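You operate a simulated robot arm through the tools that you are given. There is no shell and no other tool. Be economical: measure what you need, move in short steps, check, and stop when the job is done.

You are at the controls of a simulated two-armed robot. One attempt, no reset.

## Task
Put the small white block on the shelf under the parts table away on the top of the tools table. Put the dough lump from the top of the steel cart on the top of the parts table. Take the baked cake from the top of the steel cart and put it on the yellow job card. Put the steel cup in the right sink bowl. Take the orange pad and leave it on the low shelf of the left steel shelving. Fetch the dough tub from the top of the long steel table and set it on the rear deck of the back press. Any order will do. Set down upright: steel cup.

The check looks at the end state, three seconds after you hand in, the way a careful person would. Anything else that was tipped, shoved, dropped, spilled or broken makes it a failure.

## Robot
Two 7-joint arms with two-finger parallel grippers on one trunk, on a base that drives. Base frame: it is fixed to the floor where the robot stands at the start and does not move with it; the origin is under the middle of the robot, x ahead of it, y to its left, z up; the surface under the hand at the start is at about z = 0.86. Units: m, degrees, N and s.
The left shoulder is at the start at [0.08, 0.131, 0.947], the right one opposite. With the tool pointing down near the work surface each hand reaches from about 0.4 to 0.86 m from the robot's upright axis, wherever it stands, measured 20 degrees to its own side. Places, roughly: baked cake (5x5x3 cm) [1.6, 1.4, 0.9]; dough lump (7x7x5 cm) [1.4, 1.4, 0.9]; dough tub [7.75, -6.75, 1]; low shelf of the left steel shelving [-1.3, -0.5, 0.6]; orange pad (7x10x3 cm) [-1.2, -0.5, 1]; rear deck of the back press [5.1, -4.6, 0.8]; right sink bowl inside [4.1, 1.7, 0.7]; small white block [0.5, 0, 0.5]; steel cup (8x7x8 cm) [1.4, 1.9, 0.9]; top of the parts table [0.6, -0.4, 0.9]; top of the tools table [0.7, -2, 0.8]; yellow job card [1.5, 1.5, 0.75]. Payload 1.57 kg a hand.
The tool frame of a hand sits at the grasp point between the pads (the TCP): z along the fingers, y along the line on which they close. The tips reach 0.03 m beyond it. Largest opening 0.11 m; finger width 0.024, thickness 0.012; the body of the gripper, 0.048 by 0.112 m, starts 0.078 m behind the TCP.
Orientation is that of the tool frame in the base frame, as a unit quaternion [w, x, y, z]. With the fingers straight down and closing along the base's y, the tool's x points along the base's -x, its y along +y and its z along -z.

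## Interface
- The arms move only by the tool drive_tool. It takes "left_increments", "right_increments" or both (then of equal length, played together; a hand with none holds still); each is a list that holds one entry, the list of rows, each a list of 6 numbers: the shift along the tool's x, y, z in units of 400 mm (1.0 is 400 mm), then the turn, a rotation vector about the tool's x, y, z in units of 45 degrees (1.0 is 45 degrees). In form: [[[x, y, z, ax, ay, az], ...]]. A call has 1 to 20 rows; each row is the pose to reach, as a shift and turn from the pose commanded when the call began, along the tool's axes at that moment. "left_grip" and "right_grip" are, for a hand that has rows, the finger opening in m, from 0 to 0.11, set as the call begins (left out, the last holds). A call with a number of a shift or a turn outside -1 to 1 is refused whole. A row lasts 0.2 s, in which the tool goes at most 0.05 m and 8.6 degrees; a call with a longer step from one row to the next is refused whole, and so is a gripper value outside its range. Where a pose cannot be reached the arm comes as near as it can. A force on the tool above 40 N (or 10 N above the force at the start of the call, whichever is more), or a blocked arm, ends the call early, and 0.2 s more pass. The fingers move at their own pace (about 0.108 m/s each) and stop on an object; they squeeze with about 43 N. The grip force told is the motor's: it shows also when the fingers shut on nothing. Time passes only in rows, and 0.2 s behind the last, so rows that repeat a pose let the fingers close. The reply holds the time, the measured pose of the TCP, the force on the tool along the base axes, the opening and the grip force, in the units named above and with some noise, with the torque about the TCP (base axes, N m) and any sound that the robot's microphone picked up, and new pictures: "pictures" is both (left out), scene, wrist or none (wrist: the cameras of the hands that moved).
- Cameras (640 x 400 px; columns grow to the right, rows downward): "scene" is now at [-0.0568, 0.0194, 1.4165]; the picture's right is [0.13, -0.99, 0.00], its down [-0.59, -0.08, -0.80] and it looks along [0.80, 0.10, -0.59] (base axes); focal length 292 px, centre (320, 200). "left" rides on the left gripper at [0.07, -0.016, -0.141] in its tool frame; the picture's right is [0.23, 0.97, 0.00], its down [-0.86, 0.20, -0.48] and it looks along [-0.47, 0.11, 0.88] (tool axes); focal length 222 px, centre (320, 200). "right" rides on the right gripper at [0.07, 0.016, -0.141] in its tool frame; the picture's right is [-0.23, 0.97, 0.00], its down [-0.86, -0.20, -0.48] and it looks along [-0.47, -0.11, 0.88] (tool axes); focal length 222 px, centre (320, 200).
- base_move(legs): drives the robot by 1 to 6 legs, each [ahead, left, turn to the left] in m, m and degrees, along the robot's own axes; the way and the turn of a leg run together, so that a leg with both is an arc; at most 1.5 m and 180 degrees a leg. The arms and the cameras ride along, it lands a little off, and it stops where it bumps. It gives what a move gives, and a new picture of the scene camera.
- turn_head(pan, tilt): turns the head with the scene camera to pan (to the left, within 109 degrees either way) and tilt (down, from -29 to 69), counted from straight ahead of the robot. It gives what a move gives, and a new picture of the scene camera.
- probe_pixels(camera, pixels): for up to 12 pixels [column, row] of the newest picture of that camera ("zoom" is the newest enlarged one), the place [x, y, z] in the base frame of the surface seen there, good to about 0.003 m, but the place of the scene camera against the robot may be out by one fixed shift of up to 0.012 m in any direction. It takes no simulated time.
- inspect(camera, box): a new picture of the part [left, top, right, bottom] of that camera's present view, enlarged. It takes no simulated time.
- hand_in(): hands the job in; it is judged then, once.

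Go step by step. Measure first, check grasps and placings, and put right what went wrong. The budget is 124 turns and 260 pictures, counting those below and the enlarged ones. Unless the task says otherwise, let go and move clear before handing in, and close with one line.

The tools are called after ">>>" as name(argument=value, ...) on one line, values as JSON. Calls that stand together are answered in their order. drive_tool: Moves the arms, as the interface text tells. Its arguments: {"type":"object","properties":{"left_increments":{"type":"array"},"left_grip":{"type":"number"},"right_increments":{"type":"array"},"right_grip":{"type":"number"},"pictures":{"type":"string","enum":["both","scene","wrist","none"]}},"required":[]} The other tools are called the same way: base_move (legs) drives the base; turn_head (pan, tilt) turns the head that bears the scene camera; probe_pixels (camera, pixels) gives the place of the surface under pixels of a picture; inspect (camera, box) takes an enlarged picture of a part of a camera's view; hand_in () hands the job in.

At the start:

```text
clock: 0.0
left_position: [0.6072, 0.1894, 1.0996]
left_ee_rot: [0.0, 0.0, 1.0, 0.0]
left_ft_force: [-0.8, 0.6, -0.4]
left_moment: [-0.03, -0.04, -0.01]
left_gripper_width: 0.1101
left_grip_force: 0.1
right_position: [0.4804, -0.301, 1.1345]
right_ee_rot: [0.001, 0.0, 1.0, 0.0]
right_ft_force: [-1.1, 0.2, -0.1]
right_moment: [0.03, -0.02, 0.02]
right_gripper_width: 0.1103
right_grip_force: 0.0
robot x, y, heading: [-0.0037, -0.0001, 0.1]
head pan, tilt: [7.3, 36.4]
```

scene: 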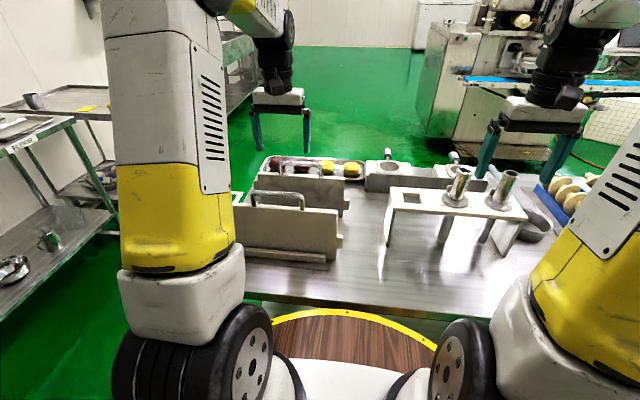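
right: 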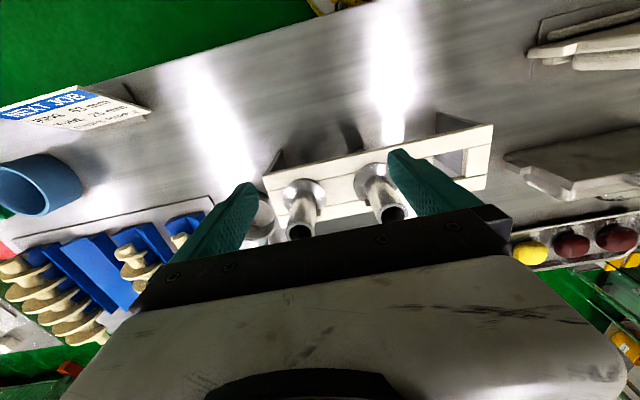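
left: 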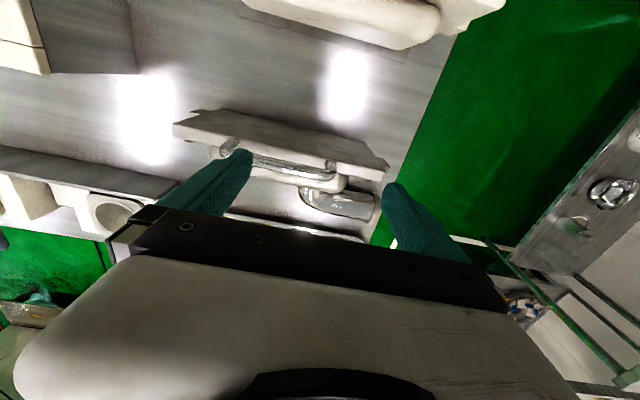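

The first picture shows the parts table ahead and the steel cart on the left edge (columns 0-110). I'll look around with the head first.

>>> turn_head(pan=60, tilt=25)

>>> turn_head(pan=-60, tilt=20)

>>> turn_head(pan=0, tilt=65)

```text
clock: 1.2
left_position: [0.6057, 0.1889, 1.1005]
left_ee_rot: [0.001, 0.001, 1.0, 0.0]
left_ft_force: [-0.3, -0.1, 1.4]
left_moment: [0.02, -0.02, -0.04]
left_gripper_width: 0.1099
left_grip_force: 0.1
right_position: [0.48, -0.3012, 1.1347]
right_ee_rot: [0.0, -0.001, 1.0, 0.0]
right_ft_force: [0.1, -0.1, -0.3]
right_moment: [0.01, 0.0, -0.03]
right_gripper_width: 0.11
right_grip_force: 0.0
robot x, y, heading: [-0.0022, -0.0006, -0.2]
head pan, tilt: [60.0, 25.0]
```

scene: 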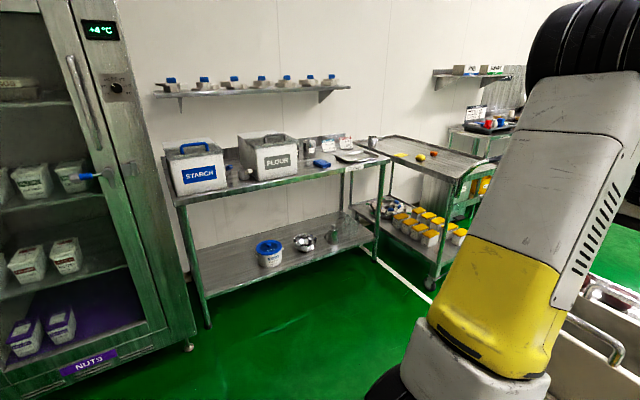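

```text
clock: 3.2
left_position: [0.6071, 0.1895, 1.0991]
left_ee_rot: [0.0, 0.0, 1.0, 0.0]
left_ft_force: [-0.7, 0.3, 1.1]
left_moment: [-0.02, 0.03, 0.03]
left_gripper_width: 0.1101
left_grip_force: 0.1
right_position: [0.4792, -0.3025, 1.133]
right_ee_rot: [0.001, 0.0, 1.0, 0.0]
right_ft_force: [-0.5, 0.3, -1.2]
right_moment: [0.01, 0.01, 0.02]
right_gripper_width: 0.11
right_grip_force: 0.1
robot x, y, heading: [-0.0037, 0.0011, 0.1]
head pan, tilt: [-60.0, 20.0]
```

scene: 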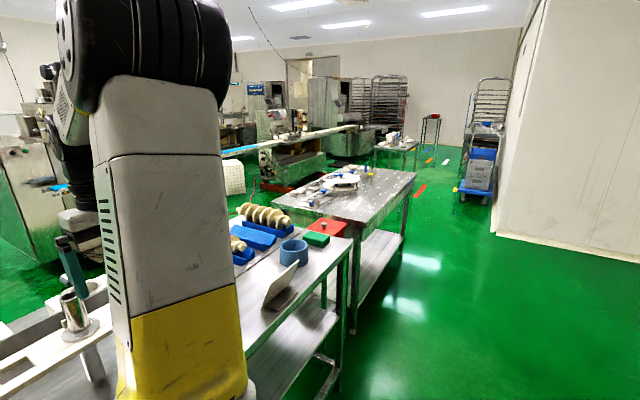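

```text
clock: 4.5
left_position: [0.6077, 0.1895, 1.0994]
left_ee_rot: [0.001, -0.001, 1.0, -0.001]
left_ft_force: [-0.2, 0.8, -0.7]
left_moment: [0.0, 0.0, 0.0]
left_gripper_width: 0.1098
left_grip_force: 0.0
right_position: [0.4799, -0.3007, 1.1345]
right_ee_rot: [0.0, 0.0, 1.0, -0.001]
right_ft_force: [0.2, 0.6, -0.5]
right_moment: [-0.03, -0.03, 0.01]
right_gripper_width: 0.11
right_grip_force: 0.0
robot x, y, heading: [-0.0001, -0.0016, 0.3]
head pan, tilt: [0.0, 65.0]
```

scene: 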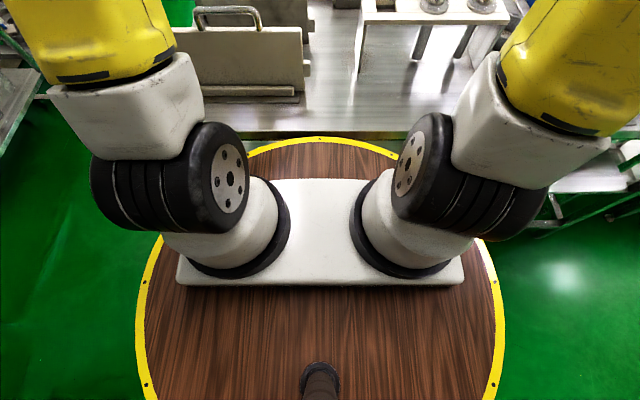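

I can see the disc of the robot base and the table's front edge at row ~135. I'll probe these.

>>> probe_pixels(camera="scene", pixels=[[320, 135], [320, 139], [320, 160], [140, 280], [500, 280], [320, 100], [580, 180], [320, 340], [250, 130], [400, 132]])

>>> base_move(legs=[[-0.6, 0, 0]])

>>> turn_head(pan=0, tilt=35)

```text
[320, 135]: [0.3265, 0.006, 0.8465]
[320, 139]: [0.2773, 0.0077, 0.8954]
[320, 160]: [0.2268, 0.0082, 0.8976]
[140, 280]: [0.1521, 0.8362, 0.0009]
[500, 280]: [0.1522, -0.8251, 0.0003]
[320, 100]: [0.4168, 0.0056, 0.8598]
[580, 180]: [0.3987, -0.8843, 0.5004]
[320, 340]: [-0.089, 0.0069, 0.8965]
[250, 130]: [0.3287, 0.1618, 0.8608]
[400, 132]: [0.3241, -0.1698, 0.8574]
```

```text
clock: 7.9
left_position: [0.0102, 0.1894, 1.0994]
left_ee_rot: [0.0, 0.001, 1.0, 0.0]
left_ft_force: [-0.1, -0.1, -0.2]
left_moment: [-0.02, -0.02, 0.02]
left_gripper_width: 0.11
left_grip_force: 0.1
right_position: [-0.117, -0.3011, 1.1354]
right_ee_rot: [0.0, 0.0, 1.0, 0.0]
right_ft_force: [-0.2, -0.3, -0.2]
right_moment: [0.01, 0.02, 0.01]
right_gripper_width: 0.1098
right_grip_force: 0.1
robot x, y, heading: [-0.5984, 0.0027, -0.1]
head pan, tilt: [0.0, 65.0]
```

scene: 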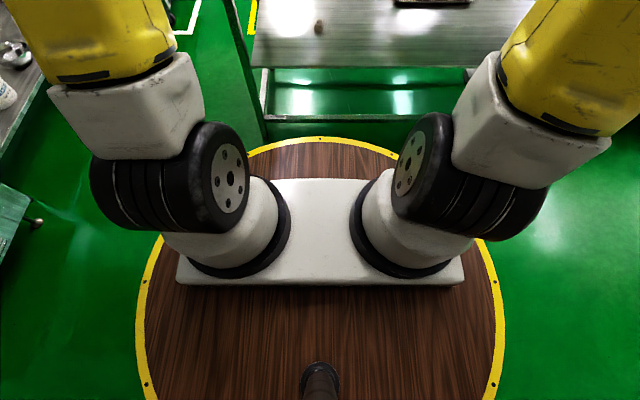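

```text
clock: 8.8
left_position: [0.0094, 0.1903, 1.0998]
left_ee_rot: [0.0, -0.001, 1.0, 0.001]
left_ft_force: [0.4, 0.0, 0.5]
left_moment: [0.02, 0.01, 0.01]
left_gripper_width: 0.1098
left_grip_force: 0.0
right_position: [-0.1166, -0.302, 1.1355]
right_ee_rot: [-0.001, 0.0, 1.0, 0.0]
right_ft_force: [0.3, 1.1, -0.3]
right_moment: [0.0, -0.01, 0.03]
right_gripper_width: 0.1098
right_grip_force: 0.0
robot x, y, heading: [-0.5985, -0.0036, -0.1]
head pan, tilt: [0.0, 35.0]
```

scene: 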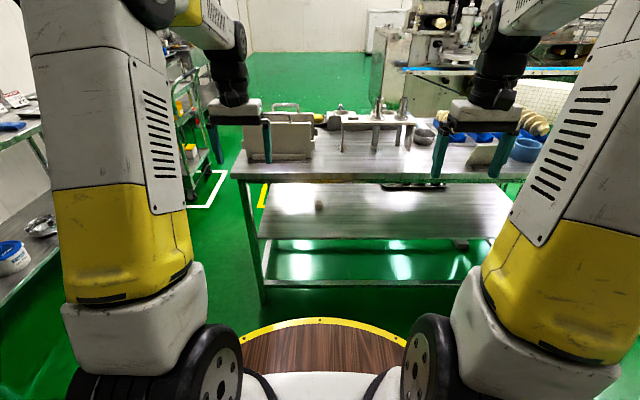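

The white block shows on the shelf near (318,203). I'll enlarge it and measure it and the shelf.

>>> inspect(camera="scene", box=[240, 160, 400, 260])

>>> probe_pixels(camera="scene", pixels=[[318, 201], [318, 205], [322, 205], [310, 220], [310, 236], [330, 181], [330, 176], [410, 186], [237, 180], [500, 238], [250, 236], [258, 290]])

```text
4.00 times, centred on (320, 210) of scene
```

zoom: 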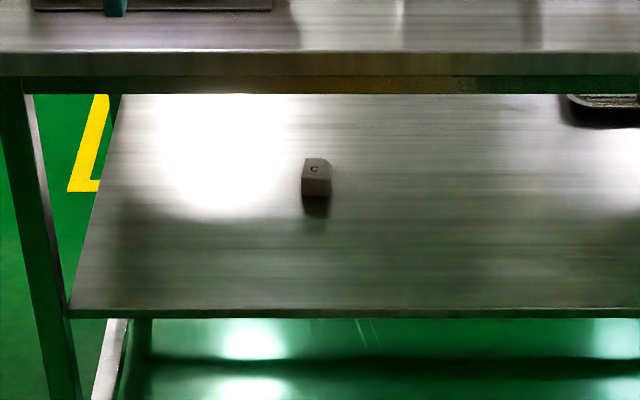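

```text
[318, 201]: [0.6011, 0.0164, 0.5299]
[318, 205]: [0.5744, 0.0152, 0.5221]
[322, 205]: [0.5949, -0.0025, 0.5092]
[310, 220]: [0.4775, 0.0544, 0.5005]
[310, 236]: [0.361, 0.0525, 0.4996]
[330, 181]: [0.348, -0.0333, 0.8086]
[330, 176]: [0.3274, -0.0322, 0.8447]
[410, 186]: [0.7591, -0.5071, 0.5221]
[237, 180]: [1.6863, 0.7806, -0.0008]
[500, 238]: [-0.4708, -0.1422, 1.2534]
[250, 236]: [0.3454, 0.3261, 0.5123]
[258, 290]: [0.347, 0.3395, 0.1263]
```

The block is near x 0.59, y 0.01, top at 0.53, with the shelf at 0.50 and the table's underside at 0.81. I'll tilt the left hand forward and low here in the open, so that the base can drive it in.

>>> drive_tool(left_increments=[[[-0.047, 0.028, 0.094, 0, -0.083, 0], [-0.094, 0.056, 0.188, 0, -0.167, 0], [-0.141, 0.084, 0.281, 0, -0.25, 0], [-0.188, 0.112, 0.375, 0, -0.333, 0], [-0.234, 0.14, 0.469, 0, -0.417, 0], [-0.281, 0.169, 0.562, 0, -0.5, 0], [-0.328, 0.197, 0.656, 0, -0.583, 0], [-0.375, 0.225, 0.75, 0, -0.667, 0]]], left_grip=0.07, pictures="scene")

```text
clock: 10.6
left_position: [0.1614, 0.2787, 0.8022]
left_ee_rot: [0.26, 0.0, 0.966, 0.0]
left_ft_force: [-0.2, -0.3, -0.1]
left_moment: [0.01, 0.01, 0.01]
left_gripper_width: 0.0699
left_grip_force: 0.0
right_position: [-0.1161, -0.3008, 1.133]
right_ee_rot: [0.0, 0.0, 1.0, 0.0]
right_ft_force: [-0.6, 0.1, 0.2]
right_moment: [-0.02, -0.01, -0.02]
right_gripper_width: 0.1103
right_grip_force: 0.1
robot x, y, heading: [-0.6004, 0.0026, -0.1]
head pan, tilt: [0.0, 35.0]
```

scene: 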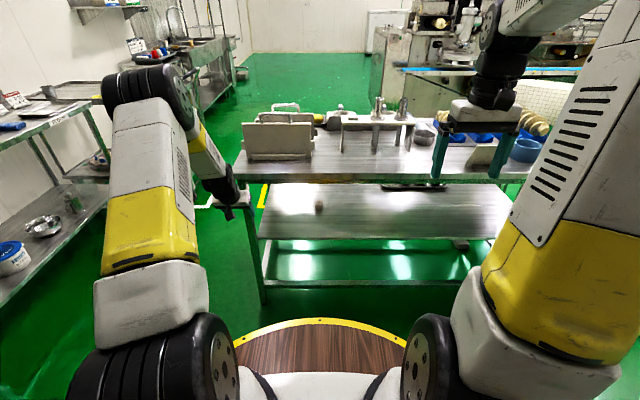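

Moving well; the elbow is outside the disc. I'll continue lower and flatter.

>>> drive_tool(left_increments=[[[-0.01, 0, 0.08, 0, -0.08, 0], [0.0, 0, 0.16, 0, -0.16, 0], [0.03, 0, 0.25, 0, -0.25, 0], [0.07, 0, 0.33, 0, -0.33, 0], [0.11, 0, 0.41, 0, -0.41, 0], [0.15, 0, 0.49, 0, -0.49, 0], [0.185, 0, 0.55, 0, -0.555, 0]]], pictures="both")

```text
clock: 12.2
left_position: [0.2066, 0.2785, 0.5726]
left_ee_rot: [0.463, -0.001, 0.886, 0.001]
left_ft_force: [-0.5, -0.5, -0.8]
left_moment: [0.01, 0.0, -0.01]
left_gripper_width: 0.0701
left_grip_force: 0.0
right_position: [-0.1157, -0.301, 1.1348]
right_ee_rot: [0.0, -0.001, 1.0, 0.0]
right_ft_force: [0.1, -0.7, -0.1]
right_moment: [0.03, -0.01, -0.01]
right_gripper_width: 0.1103
right_grip_force: 0.1
robot x, y, heading: [-0.5959, -0.0007, -0.0]
head pan, tilt: [0.0, 35.0]
```

scene: 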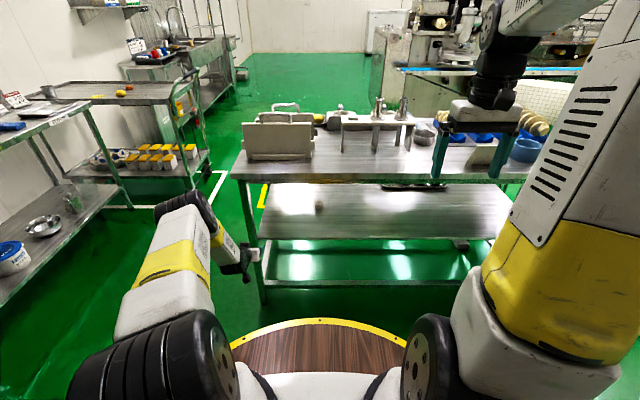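
left: 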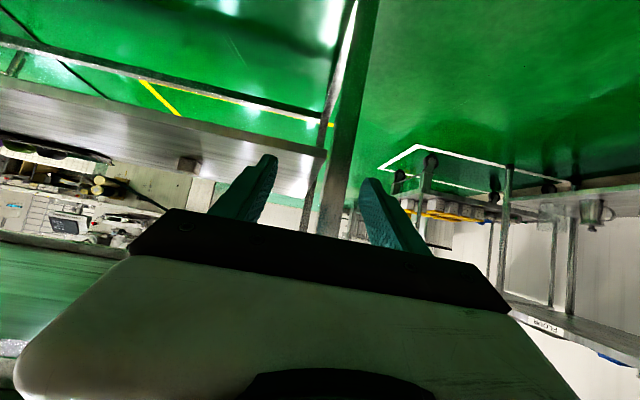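

The hand is at z 0.57 with pitch 35 degrees. I'll probe the block in the left camera (187,163) and the elbow and forearm in the scene view.

>>> probe_pixels(camera="left", pixels=[[180, 160], [188, 160], [195, 161], [188, 168]])

>>> probe_pixels(camera="scene", pixels=[[178, 200], [205, 205], [215, 225], [225, 240], [240, 262], [160, 270], [318, 203]])

>>> inspect(camera="left", box=[140, 130, 236, 190])

```text
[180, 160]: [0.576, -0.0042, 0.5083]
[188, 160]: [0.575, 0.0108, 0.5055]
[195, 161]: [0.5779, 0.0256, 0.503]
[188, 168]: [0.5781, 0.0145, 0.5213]
```

```text
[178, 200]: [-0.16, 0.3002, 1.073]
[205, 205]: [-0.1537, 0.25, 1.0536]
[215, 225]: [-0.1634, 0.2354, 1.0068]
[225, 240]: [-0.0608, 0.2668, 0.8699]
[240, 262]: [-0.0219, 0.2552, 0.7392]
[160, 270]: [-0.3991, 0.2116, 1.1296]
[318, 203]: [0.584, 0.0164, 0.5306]
```

```text
6.67 times, centred on (188, 160) of left
```

zoom: 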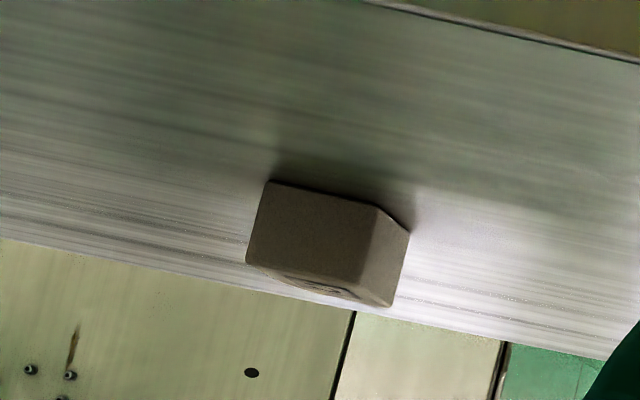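

The forearm drops too steeply to clear the table edge (x 0.327). I'll extend the arm and flatten the pitch in the open, then check again.

>>> drive_tool(left_increments=[[[-0.048, 0, 0.096, 0, -0.09, 0], [-0.096, 0, 0.192, 0, -0.178, 0]]], pictures="scene")

```text
clock: 12.8
left_position: [0.2907, 0.2801, 0.559]
left_ee_rot: [0.523, -0.001, 0.852, 0.001]
left_ft_force: [1.6, 1.2, 0.2]
left_moment: [-0.01, 0.09, -0.04]
left_gripper_width: 0.07
left_grip_force: 0.0
right_position: [-0.1172, -0.3002, 1.1338]
right_ee_rot: [-0.001, 0.0, 1.0, 0.0]
right_ft_force: [-1.4, -0.2, 0.7]
right_moment: [-0.03, 0.0, -0.01]
right_gripper_width: 0.1099
right_grip_force: 0.0
robot x, y, heading: [-0.5962, 0.0003, -0.1]
head pan, tilt: [0.0, 35.0]
```

scene: 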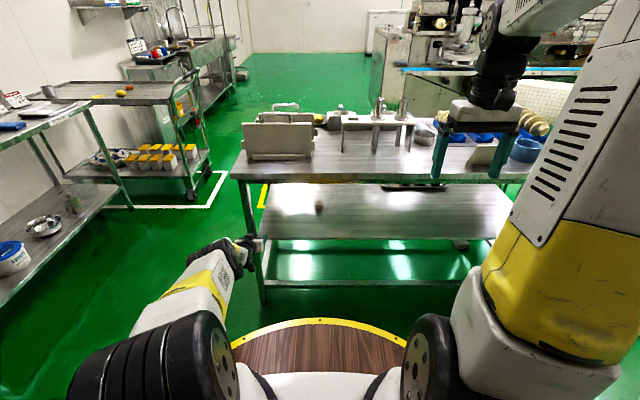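

The arm is almost straight now. I'll probe it to judge the clearance.

>>> probe_pixels(camera="scene", pixels=[[215, 245], [225, 250], [238, 258], [222, 278], [190, 285], [180, 320], [248, 243], [243, 268]])

>>> inspect(camera="scene", box=[120, 210, 280, 310])

```text
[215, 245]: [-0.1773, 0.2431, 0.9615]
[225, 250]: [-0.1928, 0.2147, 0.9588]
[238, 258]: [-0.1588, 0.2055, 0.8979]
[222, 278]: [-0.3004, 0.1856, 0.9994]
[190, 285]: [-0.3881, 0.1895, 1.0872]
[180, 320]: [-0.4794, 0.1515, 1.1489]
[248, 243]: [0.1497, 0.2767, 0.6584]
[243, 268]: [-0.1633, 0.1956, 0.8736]
```

```text
4.00 times, centred on (200, 260) of scene
```

zoom: 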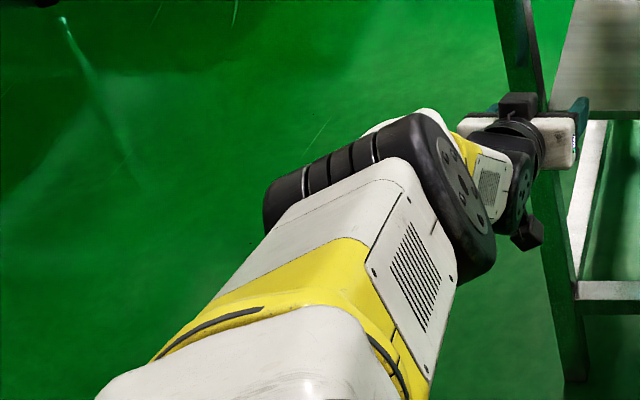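

The clearance would be only about 6 cm, so I'll extend a bit more. Then the base goes sideways by 0.268 m and partly in.

>>> drive_tool(left_increments=[[[-0.023, 0, 0.1, 0, 0, 0], [-0.023, 0, 0.1, 0, 0, 0]]], pictures="none")

>>> base_move(legs=[[-0.1, 0, 0], [0, -0.268, 0]])

```text
clock: 13.4
left_position: [0.2955, 0.2806, 0.5585]
left_ee_rot: [0.523, 0.001, 0.852, -0.002]
left_ft_force: [0.4, 0.4, -0.1]
left_moment: [0.0, 0.0, 0.01]
left_gripper_width: 0.07
left_grip_force: 0.1
left hand out of reach, approached as far as the arm can: row 1, 2
right_position: [-0.117, -0.301, 1.1341]
right_ee_rot: [-0.001, -0.001, 1.0, -0.001]
right_ft_force: [0.4, -0.1, 0.6]
right_moment: [-0.01, 0.02, 0.0]
right_gripper_width: 0.11
right_grip_force: 0.0
robot x, y, heading: [-0.6016, 0.0004, -0.2]
head pan, tilt: [0.0, 35.0]
```

```text
clock: 16.1
left_position: [0.1951, 0.0159, 0.5581]
left_ee_rot: [0.524, 0.0, 0.852, -0.002]
left_ft_force: [-0.5, -0.4, -0.1]
left_moment: [-0.01, -0.02, 0.0]
left_gripper_width: 0.0701
left_grip_force: 0.0
right_position: [-0.2165, -0.5662, 1.1347]
right_ee_rot: [0.001, -0.002, 1.0, 0.0]
right_ft_force: [0.5, 0.2, -0.4]
right_moment: [-0.02, -0.02, 0.0]
right_gripper_width: 0.1099
right_grip_force: 0.1
robot x, y, heading: [-0.6967, -0.2644, 0.1]
head pan, tilt: [0.0, 35.0]
```

scene: 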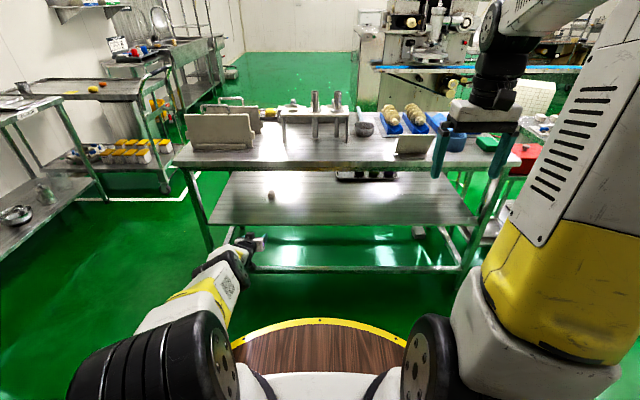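

Lined up at y 0.016. Now driving in to TCP x of about 0.49.

>>> base_move(legs=[[0.3, 0, 0]])

>>> inspect(camera="left", box=[0, 0, 640, 400])

```text
clock: 18.1
left_position: [0.4942, 0.0147, 0.5574]
left_ee_rot: [0.524, 0.002, 0.852, -0.003]
left_ft_force: [-0.7, 0.5, 0.0]
left_moment: [0.01, -0.04, -0.01]
left_gripper_width: 0.0698
left_grip_force: 0.0
right_position: [0.0815, -0.5662, 1.1349]
right_ee_rot: [0.001, -0.001, 1.0, 0.0]
right_ft_force: [0.4, 0.5, 0.6]
right_moment: [-0.02, 0.02, 0.02]
right_gripper_width: 0.1101
right_grip_force: 0.0
robot x, y, heading: [-0.3993, -0.2688, -0.1]
head pan, tilt: [0.0, 35.0]
```

scene: 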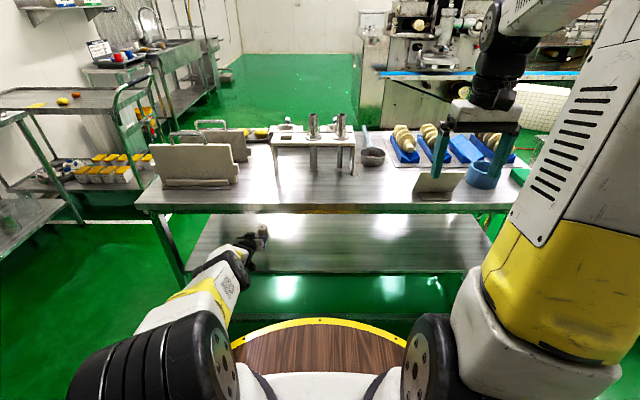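

```text
1.00 times, centred on (320, 200) of left (not enlarged: the box is as wide or as high as the picture)
```

zoom: 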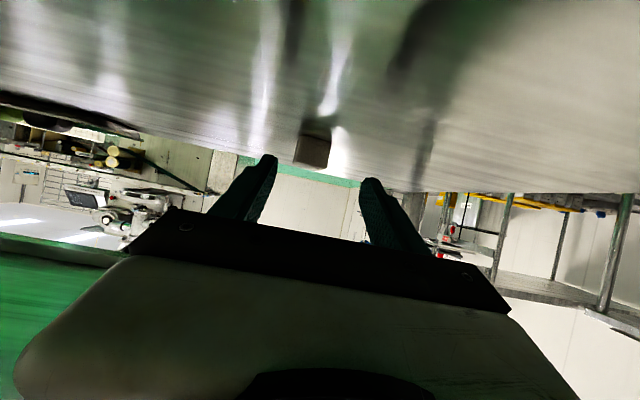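

The block shows between the fingers at (313,150). I'll probe it.

>>> probe_pixels(camera="left", pixels=[[303, 150], [313, 145], [313, 155], [313, 163], [324, 152], [320, 100]])

>>> inspect(camera="left", box=[240, 100, 400, 200])

>>> inspect(camera="scene", box=[150, 200, 310, 300])

```text
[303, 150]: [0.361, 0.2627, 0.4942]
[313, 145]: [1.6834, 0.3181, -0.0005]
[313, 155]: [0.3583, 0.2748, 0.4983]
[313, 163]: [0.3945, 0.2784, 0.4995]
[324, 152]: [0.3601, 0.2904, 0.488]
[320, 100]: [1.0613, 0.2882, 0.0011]
```

```text
4.00 times, centred on (320, 150) of left
```

zoom: 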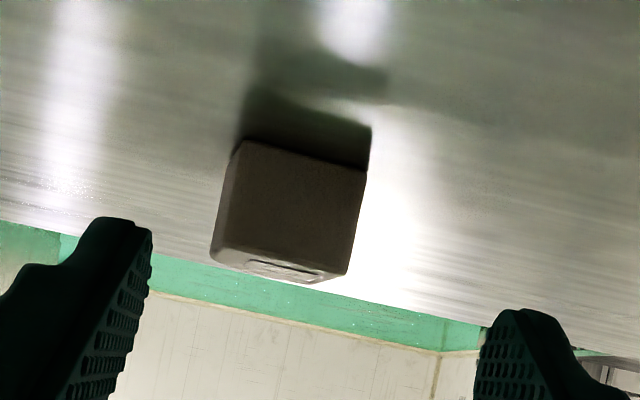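

```text
4.00 times, centred on (230, 250) of scene
```

zoom: 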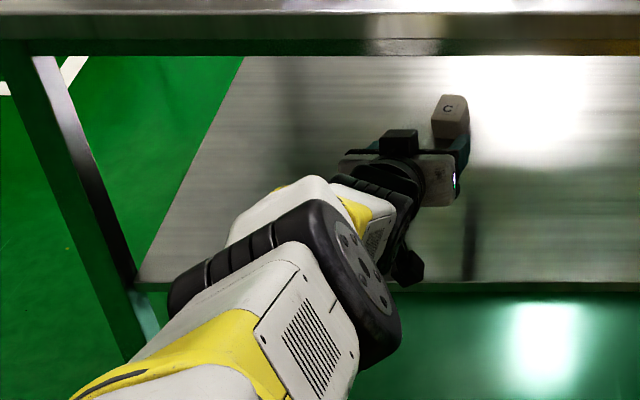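

The block is centred between the fingers. I'll lower the hand 27 mm and see whether reach allows it.

>>> drive_tool(left_increments=[[[0.03, 0, 0.008, 0, 0, 0], [0.064, 0, 0.02, 0, 0, 0]]], pictures="wrist")

>>> probe_pixels(camera="left", pixels=[[300, 140], [312, 140], [324, 142], [310, 150], [312, 158], [320, 60]])

```text
clock: 18.7
left_position: [0.4873, 0.0131, 0.5494]
left_ee_rot: [0.523, 0.001, 0.852, -0.002]
left_ft_force: [-0.6, 0.5, -1.1]
left_moment: [0.02, 0.01, 0.01]
left_gripper_width: 0.0701
left_grip_force: 0.1
left hand out of reach, approached as far as the arm can: row 1, 2
right_position: [0.0827, -0.5664, 1.134]
right_ee_rot: [0.0, -0.001, 1.0, 0.0]
right_ft_force: [0.3, 0.0, 0.0]
right_moment: [0.01, 0.03, -0.01]
right_gripper_width: 0.1099
right_grip_force: 0.0
robot x, y, heading: [-0.4, -0.2648, 0.2]
head pan, tilt: [0.0, 35.0]
```

left: 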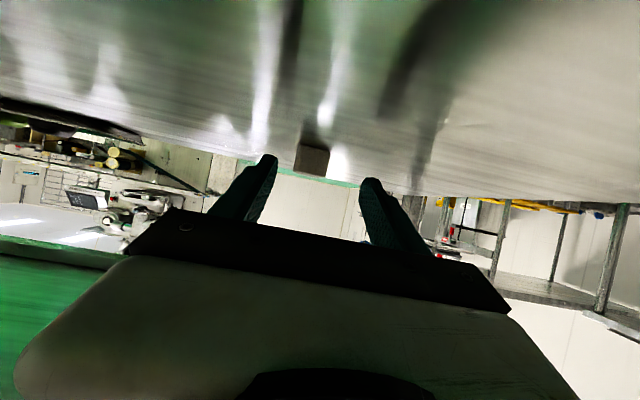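

```text
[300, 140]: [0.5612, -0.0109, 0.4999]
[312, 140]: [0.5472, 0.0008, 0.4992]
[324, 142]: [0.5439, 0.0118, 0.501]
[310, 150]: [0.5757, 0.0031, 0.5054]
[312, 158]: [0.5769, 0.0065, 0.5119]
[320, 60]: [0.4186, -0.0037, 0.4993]
```

The hand is at its reach limit. I'll retract slightly while lowering, and let the base make up the distance.

>>> drive_tool(left_increments=[[[0.035, 0, -0.01, 0, 0, 0], [0.072, 0, -0.025, 0, 0, 0], [0.072, 0, -0.025, 0, 0, 0]]], pictures="wrist")

>>> probe_pixels(camera="left", pixels=[[298, 148], [312, 150], [324, 152], [295, 160], [312, 160], [330, 162]])

```text
clock: 19.5
left_position: [0.4665, 0.0143, 0.5287]
left_ee_rot: [0.523, 0.001, 0.852, -0.002]
left_ft_force: [-0.8, 0.1, -0.1]
left_moment: [-0.02, 0.03, -0.02]
left_gripper_width: 0.0702
left_grip_force: 0.1
right_position: [0.0826, -0.566, 1.1344]
right_ee_rot: [0.0, -0.002, 1.0, 0.001]
right_ft_force: [0.2, 0.4, -0.7]
right_moment: [-0.01, 0.01, -0.02]
right_gripper_width: 0.1101
right_grip_force: 0.1
robot x, y, heading: [-0.3945, -0.2667, 0.2]
head pan, tilt: [0.0, 35.0]
```

left: 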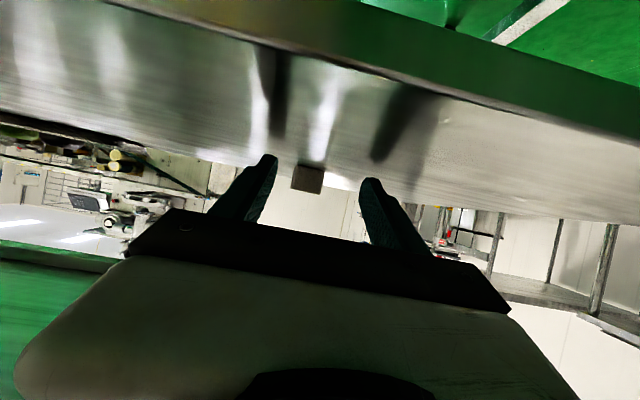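

```text
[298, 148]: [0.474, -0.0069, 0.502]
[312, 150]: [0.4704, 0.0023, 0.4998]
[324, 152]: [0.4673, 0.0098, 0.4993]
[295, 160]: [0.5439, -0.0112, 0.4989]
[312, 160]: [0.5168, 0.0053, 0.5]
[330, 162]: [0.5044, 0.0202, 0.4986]
```

The block is at columns 291-324, rows 165-192. I'll probe its face for y.

>>> probe_pixels(camera="left", pixels=[[294, 178], [308, 178], [321, 180], [308, 170], [308, 188]])

```text
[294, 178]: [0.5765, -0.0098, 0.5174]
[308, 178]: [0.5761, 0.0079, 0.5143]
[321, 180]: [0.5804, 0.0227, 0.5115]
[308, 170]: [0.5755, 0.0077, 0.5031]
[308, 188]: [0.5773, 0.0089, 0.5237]
```

The block spans y -0.011 to 0.024 with its front at x 0.576. I'll drive forward 0.11 m, shifting slightly right.

>>> base_move(legs=[[0.08, -0.007, 0], [0.03, 0, 0]])

>>> inspect(camera="left", box=[220, 100, 420, 225])

```text
clock: 21.0
left_position: [0.5774, 0.0075, 0.5298]
left_ee_rot: [0.523, 0.001, 0.852, -0.002]
left_ft_force: [-0.1, -0.2, -0.4]
left_moment: [-0.03, 0.0, 0.02]
left_gripper_width: 0.0698
left_grip_force: 0.1
right_position: [0.191, -0.5724, 1.1344]
right_ee_rot: [0.0, -0.001, 1.0, -0.001]
right_ft_force: [-0.5, 0.1, -0.3]
right_moment: [-0.04, 0.03, 0.0]
right_gripper_width: 0.1101
right_grip_force: 0.2
robot x, y, heading: [-0.287, -0.2694, 0.0]
head pan, tilt: [0.0, 35.0]
```

scene: 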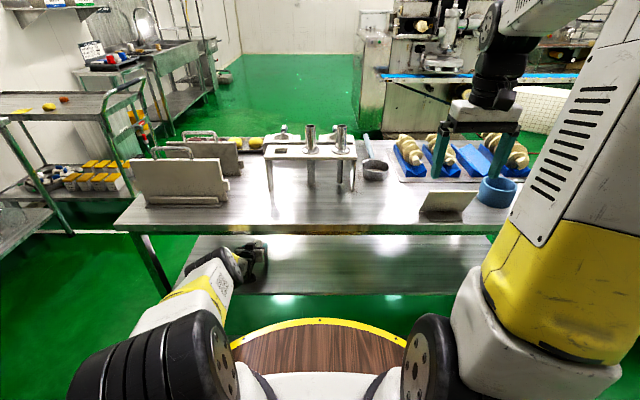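

```text
3.20 times, centred on (320, 162) of left
```

zoom: 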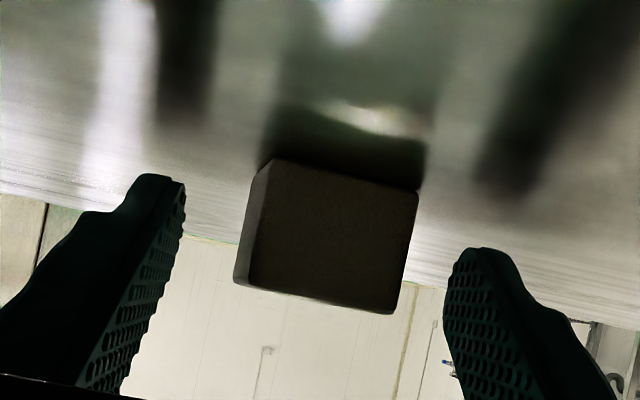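

The block appears nearer than the fingertips, so it's between the fingers. Closing.

>>> drive_tool(left_increments=[[[0, 0, 0, 0, 0, 0], [0, 0, 0, 0, 0, 0], [0, 0, 0, 0, 0, 0]]], left_grip=0.02, pictures="wrist")

```text
clock: 21.8
left_position: [0.5764, 0.0067, 0.5297]
left_ee_rot: [0.523, 0.0, 0.852, -0.002]
left_ft_force: [-0.5, -0.4, 0.2]
left_moment: [0.0, -0.03, 0.01]
left_gripper_width: 0.0349
left_grip_force: 41.6
right_position: [0.1921, -0.5722, 1.1335]
right_ee_rot: [0.0, -0.001, 1.0, 0.001]
right_ft_force: [0.7, -1.0, 0.1]
right_moment: [-0.01, -0.02, -0.01]
right_gripper_width: 0.1101
right_grip_force: 0.0
robot x, y, heading: [-0.29, -0.2722, 0.3]
head pan, tilt: [0.0, 35.0]
```

left: 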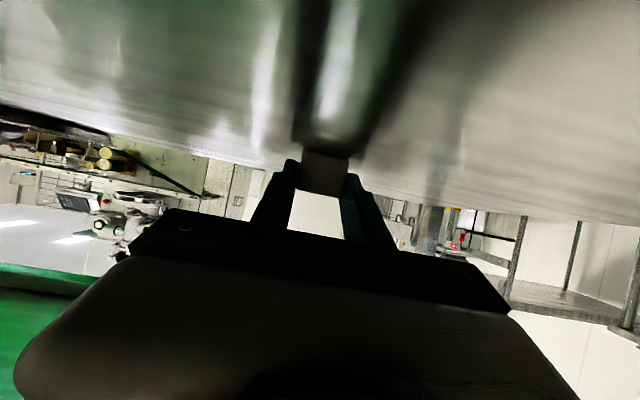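

Gripped at 35 mm. Lifting slightly and backing out.

>>> drive_tool(left_increments=[[[-0.025, 0, -0.025, 0, 0, 0], [-0.05, 0, -0.05, 0, 0, 0]]], pictures="none")

>>> base_move(legs=[[-0.38, 0, 0]])

>>> drive_tool(left_increments=[[[-0.1, 0, -0.08, 0, 0.08, 0], [-0.2, 0, -0.16, 0, 0.16, 0], [-0.3, 0, -0.24, 0, 0.24, 0], [-0.4, 0, -0.32, 0, 0.32, 0], [-0.5, 0, -0.4, 0, 0.4, 0], [-0.6, 0, -0.48, 0, 0.48, 0], [-0.7, 0, -0.56, 0, 0.5, 0], [-0.8, 0, -0.64, 0, 0.5, 0]]], pictures="both")

>>> turn_head(pan=-80, tilt=35)

```text
clock: 22.4
left_position: [0.5663, 0.0066, 0.554]
left_ee_rot: [0.523, 0.001, 0.852, -0.002]
left_ft_force: [-0.1, 0.5, -1.5]
left_moment: [-0.01, 0.01, -0.02]
left_gripper_width: 0.035
left_grip_force: 41.2
right_position: [0.1932, -0.5729, 1.1342]
right_ee_rot: [0.0, -0.001, 1.0, 0.0]
right_ft_force: [0.3, 0.9, 0.2]
right_moment: [-0.02, 0.01, 0.0]
right_gripper_width: 0.11
right_grip_force: 0.1
robot x, y, heading: [-0.2897, -0.2707, -0.0]
head pan, tilt: [0.0, 35.0]
```

```text
clock: 24.8
left_position: [0.1825, 0.007, 0.5554]
left_ee_rot: [0.524, -0.001, 0.852, -0.002]
left_ft_force: [-0.6, -0.4, 0.7]
left_moment: [-0.02, 0.02, 0.0]
left_gripper_width: 0.0348
left_grip_force: 42.3
right_position: [-0.1916, -0.5731, 1.1346]
right_ee_rot: [0.0, -0.001, 1.0, 0.0]
right_ft_force: [0.0, 0.4, 0.7]
right_moment: [0.0, 0.03, 0.02]
right_gripper_width: 0.1101
right_grip_force: 0.0
robot x, y, heading: [-0.6734, -0.2712, -0.0]
head pan, tilt: [0.0, 35.0]
```

scene: 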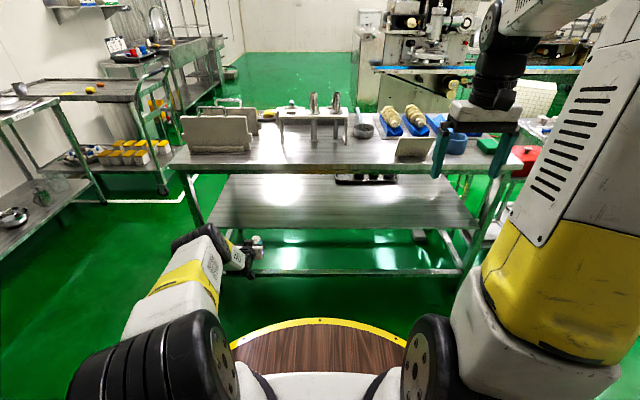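

```text
refused: row 1 steps farther than a row can; nothing moved
```

```text
clock: 26.4
left_position: [0.1818, 0.0079, 0.5545]
left_ee_rot: [0.523, -0.001, 0.852, -0.001]
left_ft_force: [-0.3, -0.8, -0.8]
left_moment: [-0.03, 0.02, 0.02]
left_gripper_width: 0.0347
left_grip_force: 42.0
right_position: [-0.1911, -0.573, 1.1333]
right_ee_rot: [0.0, -0.001, 1.0, -0.001]
right_ft_force: [0.4, 0.9, 0.1]
right_moment: [0.0, 0.02, 0.01]
right_gripper_width: 0.1098
right_grip_force: 0.1
robot x, y, heading: [-0.6715, -0.2718, 0.4]
head pan, tilt: [-80.0, 35.0]
```

scene: 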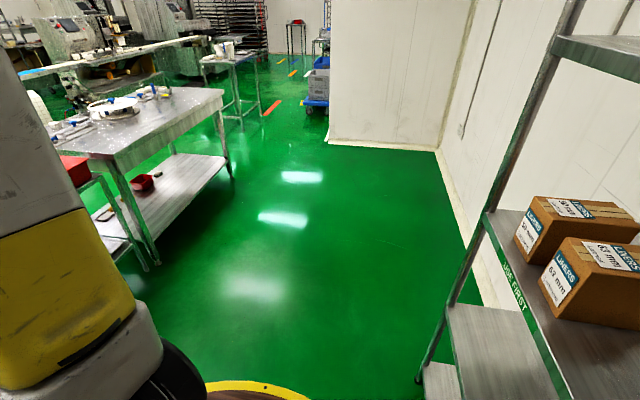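

The tools table is at left (50-220, 90-260) and the shelving at right. I'll probe the edges.

>>> probe_pixels(camera="scene", pixels=[[130, 160], [218, 92], [150, 130], [190, 105], [115, 110], [487, 212], [420, 380], [450, 310], [560, 390], [445, 150], [330, 142], [140, 185]])

>>> turn_head(pan=-109, tilt=20)

>>> drive_tool(left_increments=[[[-0.08, 0, -0.06, 0, 0.08, 0], [-0.16, 0, -0.12, 0, 0.16, 0], [-0.24, 0, -0.18, 0, 0.24, 0], [-0.32, 0, -0.24, 0, 0.32, 0], [-0.4, 0, -0.3, 0, 0.4, 0], [-0.48, 0, -0.36, 0, 0.48, 0], [-0.56, 0, -0.42, 0, 0.5, 0], [-0.64, 0, -0.48, 0, 0.5, 0], [-0.72, 0, -0.54, 0, 0.5, 0], [-0.8, 0, -0.6, 0, 0.5, 0]]], pictures="none")

```text
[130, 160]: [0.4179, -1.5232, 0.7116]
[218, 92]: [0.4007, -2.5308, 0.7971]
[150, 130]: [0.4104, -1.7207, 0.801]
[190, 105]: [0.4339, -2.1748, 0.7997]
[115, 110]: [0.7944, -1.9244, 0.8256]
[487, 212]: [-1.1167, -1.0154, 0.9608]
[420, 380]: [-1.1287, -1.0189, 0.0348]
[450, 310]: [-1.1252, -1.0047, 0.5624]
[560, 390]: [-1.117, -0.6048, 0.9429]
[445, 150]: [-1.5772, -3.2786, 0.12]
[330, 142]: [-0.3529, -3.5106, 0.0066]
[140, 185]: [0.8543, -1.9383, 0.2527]
```

```text
clock: 27.3
left_position: [0.1839, 0.0064, 0.5559]
left_ee_rot: [0.523, -0.001, 0.853, -0.002]
left_ft_force: [0.2, -0.2, -0.3]
left_moment: [0.01, 0.01, 0.0]
left_gripper_width: 0.0352
left_grip_force: 42.3
right_position: [-0.1914, -0.5723, 1.1342]
right_ee_rot: [0.0, 0.0, 1.0, 0.001]
right_ft_force: [-0.1, -0.1, -0.2]
right_moment: [-0.01, -0.01, 0.01]
right_gripper_width: 0.1099
right_grip_force: 0.1
robot x, y, heading: [-0.6701, -0.2713, 0.3]
head pan, tilt: [-108.9, 20.0]
```

scene: 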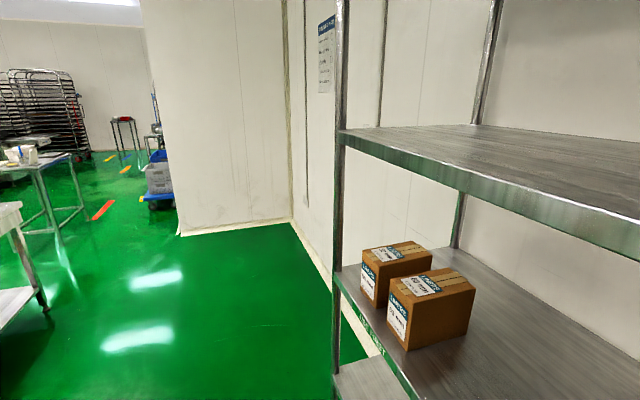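

```text
clock: 29.5
left_position: [0.114, 0.0076, 0.9509]
left_ee_rot: [0.346, 0.0, 0.938, -0.001]
left_ft_force: [1.2, 0.2, -0.8]
left_moment: [-0.01, 0.03, -0.01]
left_gripper_width: 0.035
left_grip_force: 41.8
right_position: [-0.1915, -0.5737, 1.1335]
right_ee_rot: [0.0, -0.002, 1.0, -0.001]
right_ft_force: [0.5, -0.3, 0.5]
right_moment: [0.01, 0.03, 0.01]
right_gripper_width: 0.11
right_grip_force: 0.0
robot x, y, heading: [-0.6703, -0.2681, 0.2]
head pan, tilt: [-108.9, 20.0]
```

The shelving front is at x -1.12 and the tools table top is at z 0.80 with its front at x 0.41. I'll drive right at x -0.67 to the tools table.

>>> base_move(legs=[[0, -1.2, 0], [0, -0.9, 0]])

>>> turn_head(pan=0, tilt=35)

```text
clock: 39.9
left_position: [0.1554, -2.0658, 0.9497]
left_ee_rot: [0.347, -0.015, 0.938, 0.004]
left_ft_force: [-0.3, 0.1, -1.2]
left_moment: [-0.02, -0.01, 0.0]
left_gripper_width: 0.035
left_grip_force: 41.8
right_position: [-0.1282, -2.657, 1.1321]
right_ee_rot: [0.0, -0.019, 1.0, 0.0]
right_ft_force: [0.2, -0.3, -0.2]
right_moment: [0.0, 0.01, -0.01]
right_gripper_width: 0.1098
right_grip_force: 0.1
robot x, y, heading: [-0.6185, -2.3758, 2.2]
head pan, tilt: [-108.9, 20.0]
```

scene: 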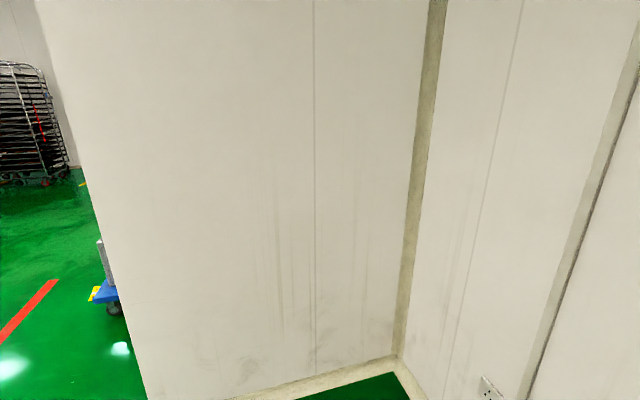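

```text
clock: 41.8
left_position: [0.1563, -2.0668, 0.9503]
left_ee_rot: [0.346, -0.016, 0.938, 0.005]
left_ft_force: [0.7, 1.1, -0.3]
left_moment: [0.01, -0.01, 0.0]
left_gripper_width: 0.0349
left_grip_force: 41.7
right_position: [-0.1277, -2.6574, 1.1341]
right_ee_rot: [0.0, -0.019, 1.0, -0.001]
right_ft_force: [-0.4, 0.2, 0.0]
right_moment: [0.01, 0.0, -0.01]
right_gripper_width: 0.1102
right_grip_force: 0.1
robot x, y, heading: [-0.6227, -2.3735, 2.4]
head pan, tilt: [0.0, 35.0]
```

scene: 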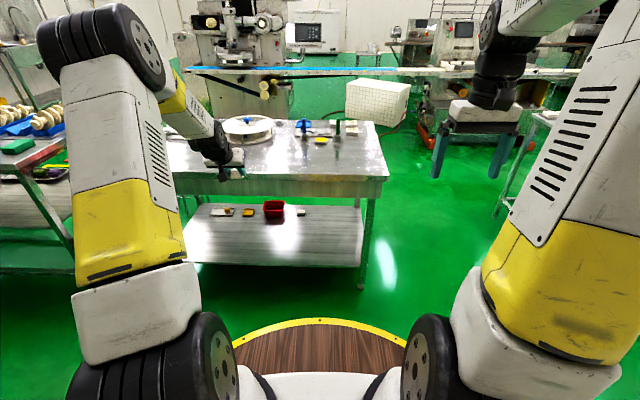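

The tools table front is free around (300,165). I'll probe it.

>>> probe_pixels(camera="scene", pixels=[[300, 165], [270, 170], [330, 155], [270, 180], [384, 178], [248, 138], [305, 130], [230, 160]])

>>> inspect(camera="scene", box=[200, 100, 400, 225])

```text
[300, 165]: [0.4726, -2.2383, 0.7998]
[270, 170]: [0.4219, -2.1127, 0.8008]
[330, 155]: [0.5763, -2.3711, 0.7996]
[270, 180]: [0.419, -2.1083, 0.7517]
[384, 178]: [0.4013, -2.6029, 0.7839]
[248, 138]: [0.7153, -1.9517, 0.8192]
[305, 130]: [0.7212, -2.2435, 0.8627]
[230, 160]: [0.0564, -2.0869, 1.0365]
```

```text
3.20 times, centred on (300, 162) of scene
```

zoom: 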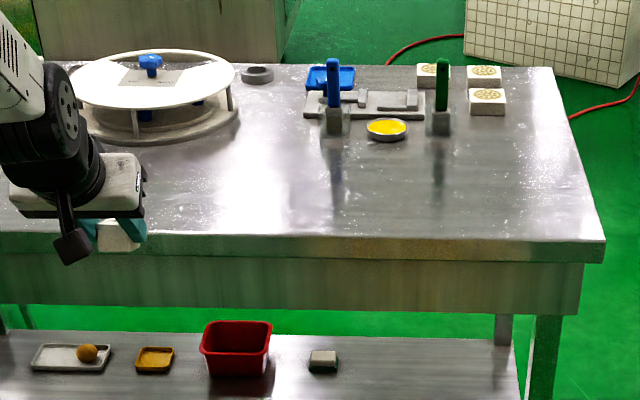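

I'll drive forward 0.36 and right 0.13 so the hand is above the free front area.

>>> base_move(legs=[[0.37, -0.12, -2.3]])

```text
clock: 44.2
left_position: [0.5365, -2.2111, 0.9511]
left_ee_rot: [0.346, 0.002, 0.938, -0.003]
left_ft_force: [0.0, 0.2, -0.9]
left_moment: [0.01, 0.04, 0.03]
left_gripper_width: 0.0347
left_grip_force: 41.7
right_position: [0.2295, -2.7914, 1.1356]
right_ee_rot: [0.0, 0.001, 1.0, 0.0]
right_ft_force: [0.0, 0.8, 0.0]
right_moment: [-0.01, 0.0, -0.01]
right_gripper_width: 0.1098
right_grip_force: 0.0
robot x, y, heading: [-0.2506, -2.4925, -0.2]
head pan, tilt: [0.0, 35.0]
```

scene: 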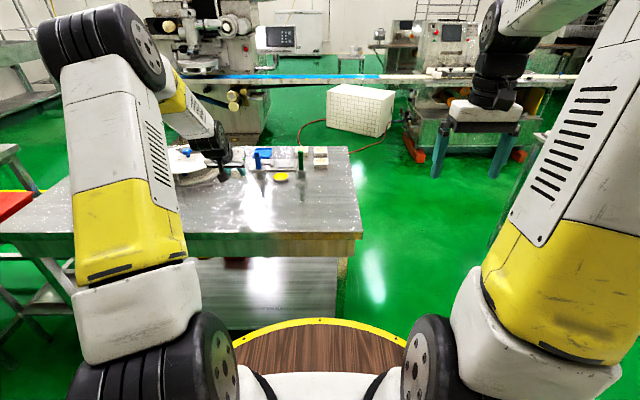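

Now I'll restore the grasp pitch and lower to just above the table.

>>> drive_tool(left_increments=[[[0.04, 0, 0.05, 0, -0.126, 0], [0.08, 0, 0.1, 0, -0.251, 0], [0.125, 0, 0.15, 0, -0.377, 0], [0.17, 0, 0.2, 0, -0.502, 0], [0.17, 0, 0.2, 0, -0.502, 0]]], pictures="wrist")

```text
clock: 45.4
left_position: [0.5369, -2.212, 0.8436]
left_ee_rot: [0.524, 0.003, 0.851, -0.004]
left_ft_force: [0.3, 0.5, -1.0]
left_moment: [-0.01, 0.0, 0.02]
left_gripper_width: 0.0351
left_grip_force: 42.2
right_position: [0.2294, -2.7916, 1.1341]
right_ee_rot: [0.0, 0.001, 1.0, 0.0]
right_ft_force: [-0.8, -0.1, 0.2]
right_moment: [-0.01, 0.02, -0.05]
right_gripper_width: 0.1098
right_grip_force: 0.2
robot x, y, heading: [-0.2489, -2.4862, 0.1]
head pan, tilt: [0.0, 35.0]
```

left: 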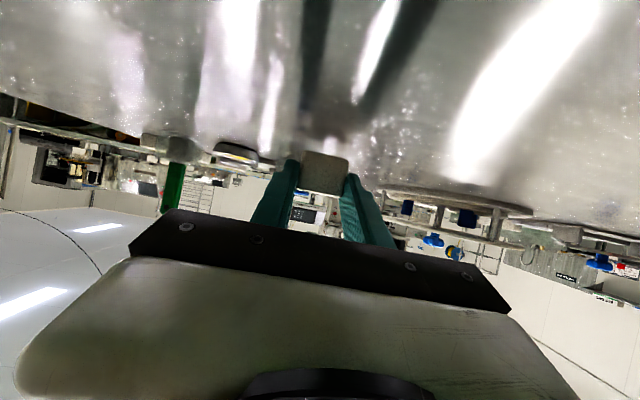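

Lowering the last 13 mm, then opening.

>>> drive_tool(left_increments=[[[0.016, 0, 0.008, 0, 0, 0], [0.032, 0, 0.016, 0, 0, 0], [0.032, 0, 0.016, 0, 0, 0]]], pictures="none")

>>> drive_tool(left_increments=[[[0, 0, 0, 0, 0, 0], [0, 0, 0, 0, 0, 0], [0, 0, -0.08, 0, 0, 0], [-0.02, 0, -0.2, 0, 0, 0], [-0.1, 0, -0.25, 0, 0, 0], [-0.18, 0, -0.3, 0, 0.1, 0], [-0.26, 0, -0.35, 0, 0.2, 0]]], left_grip=0.08, pictures="both")

```text
clock: 46.2
left_position: [0.5382, -2.2132, 0.8294]
left_ee_rot: [0.525, 0.001, 0.851, -0.002]
left_ft_force: [-0.3, 0.2, -1.4]
left_moment: [0.03, 0.04, -0.01]
left_gripper_width: 0.0349
left_grip_force: 41.8
right_position: [0.2287, -2.7924, 1.1337]
right_ee_rot: [0.0, 0.001, 1.0, 0.0]
right_ft_force: [0.4, -0.1, -0.7]
right_moment: [-0.01, -0.02, -0.01]
right_gripper_width: 0.1101
right_grip_force: 0.1
robot x, y, heading: [-0.2502, -2.4895, -0.0]
head pan, tilt: [0.0, 35.0]
```

```text
clock: 47.8
left_position: [0.4612, -2.2126, 0.9862]
left_ee_rot: [0.455, 0.002, 0.891, -0.003]
left_ft_force: [-0.1, 0.1, 0.4]
left_moment: [-0.01, 0.01, 0.02]
left_gripper_width: 0.0799
left_grip_force: 0.0
right_position: [0.2308, -2.7903, 1.1353]
right_ee_rot: [0.001, 0.001, 1.0, 0.0]
right_ft_force: [0.1, 0.8, -0.5]
right_moment: [-0.02, -0.02, 0.02]
right_gripper_width: 0.1103
right_grip_force: 0.1
robot x, y, heading: [-0.2501, -2.4882, -0.1]
head pan, tilt: [0.0, 35.0]
```

scene: 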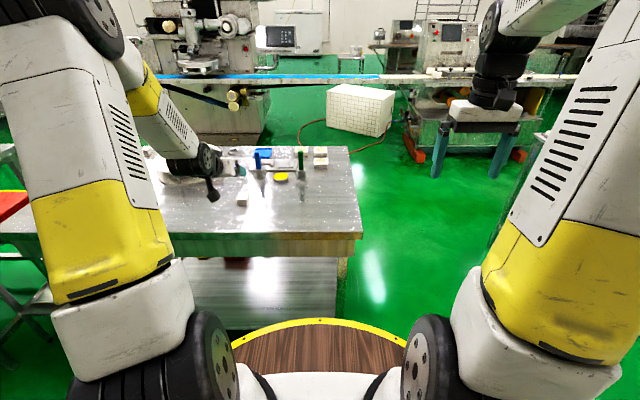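
left: 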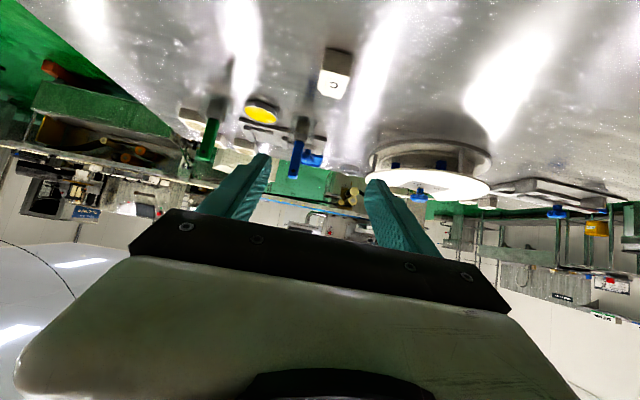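

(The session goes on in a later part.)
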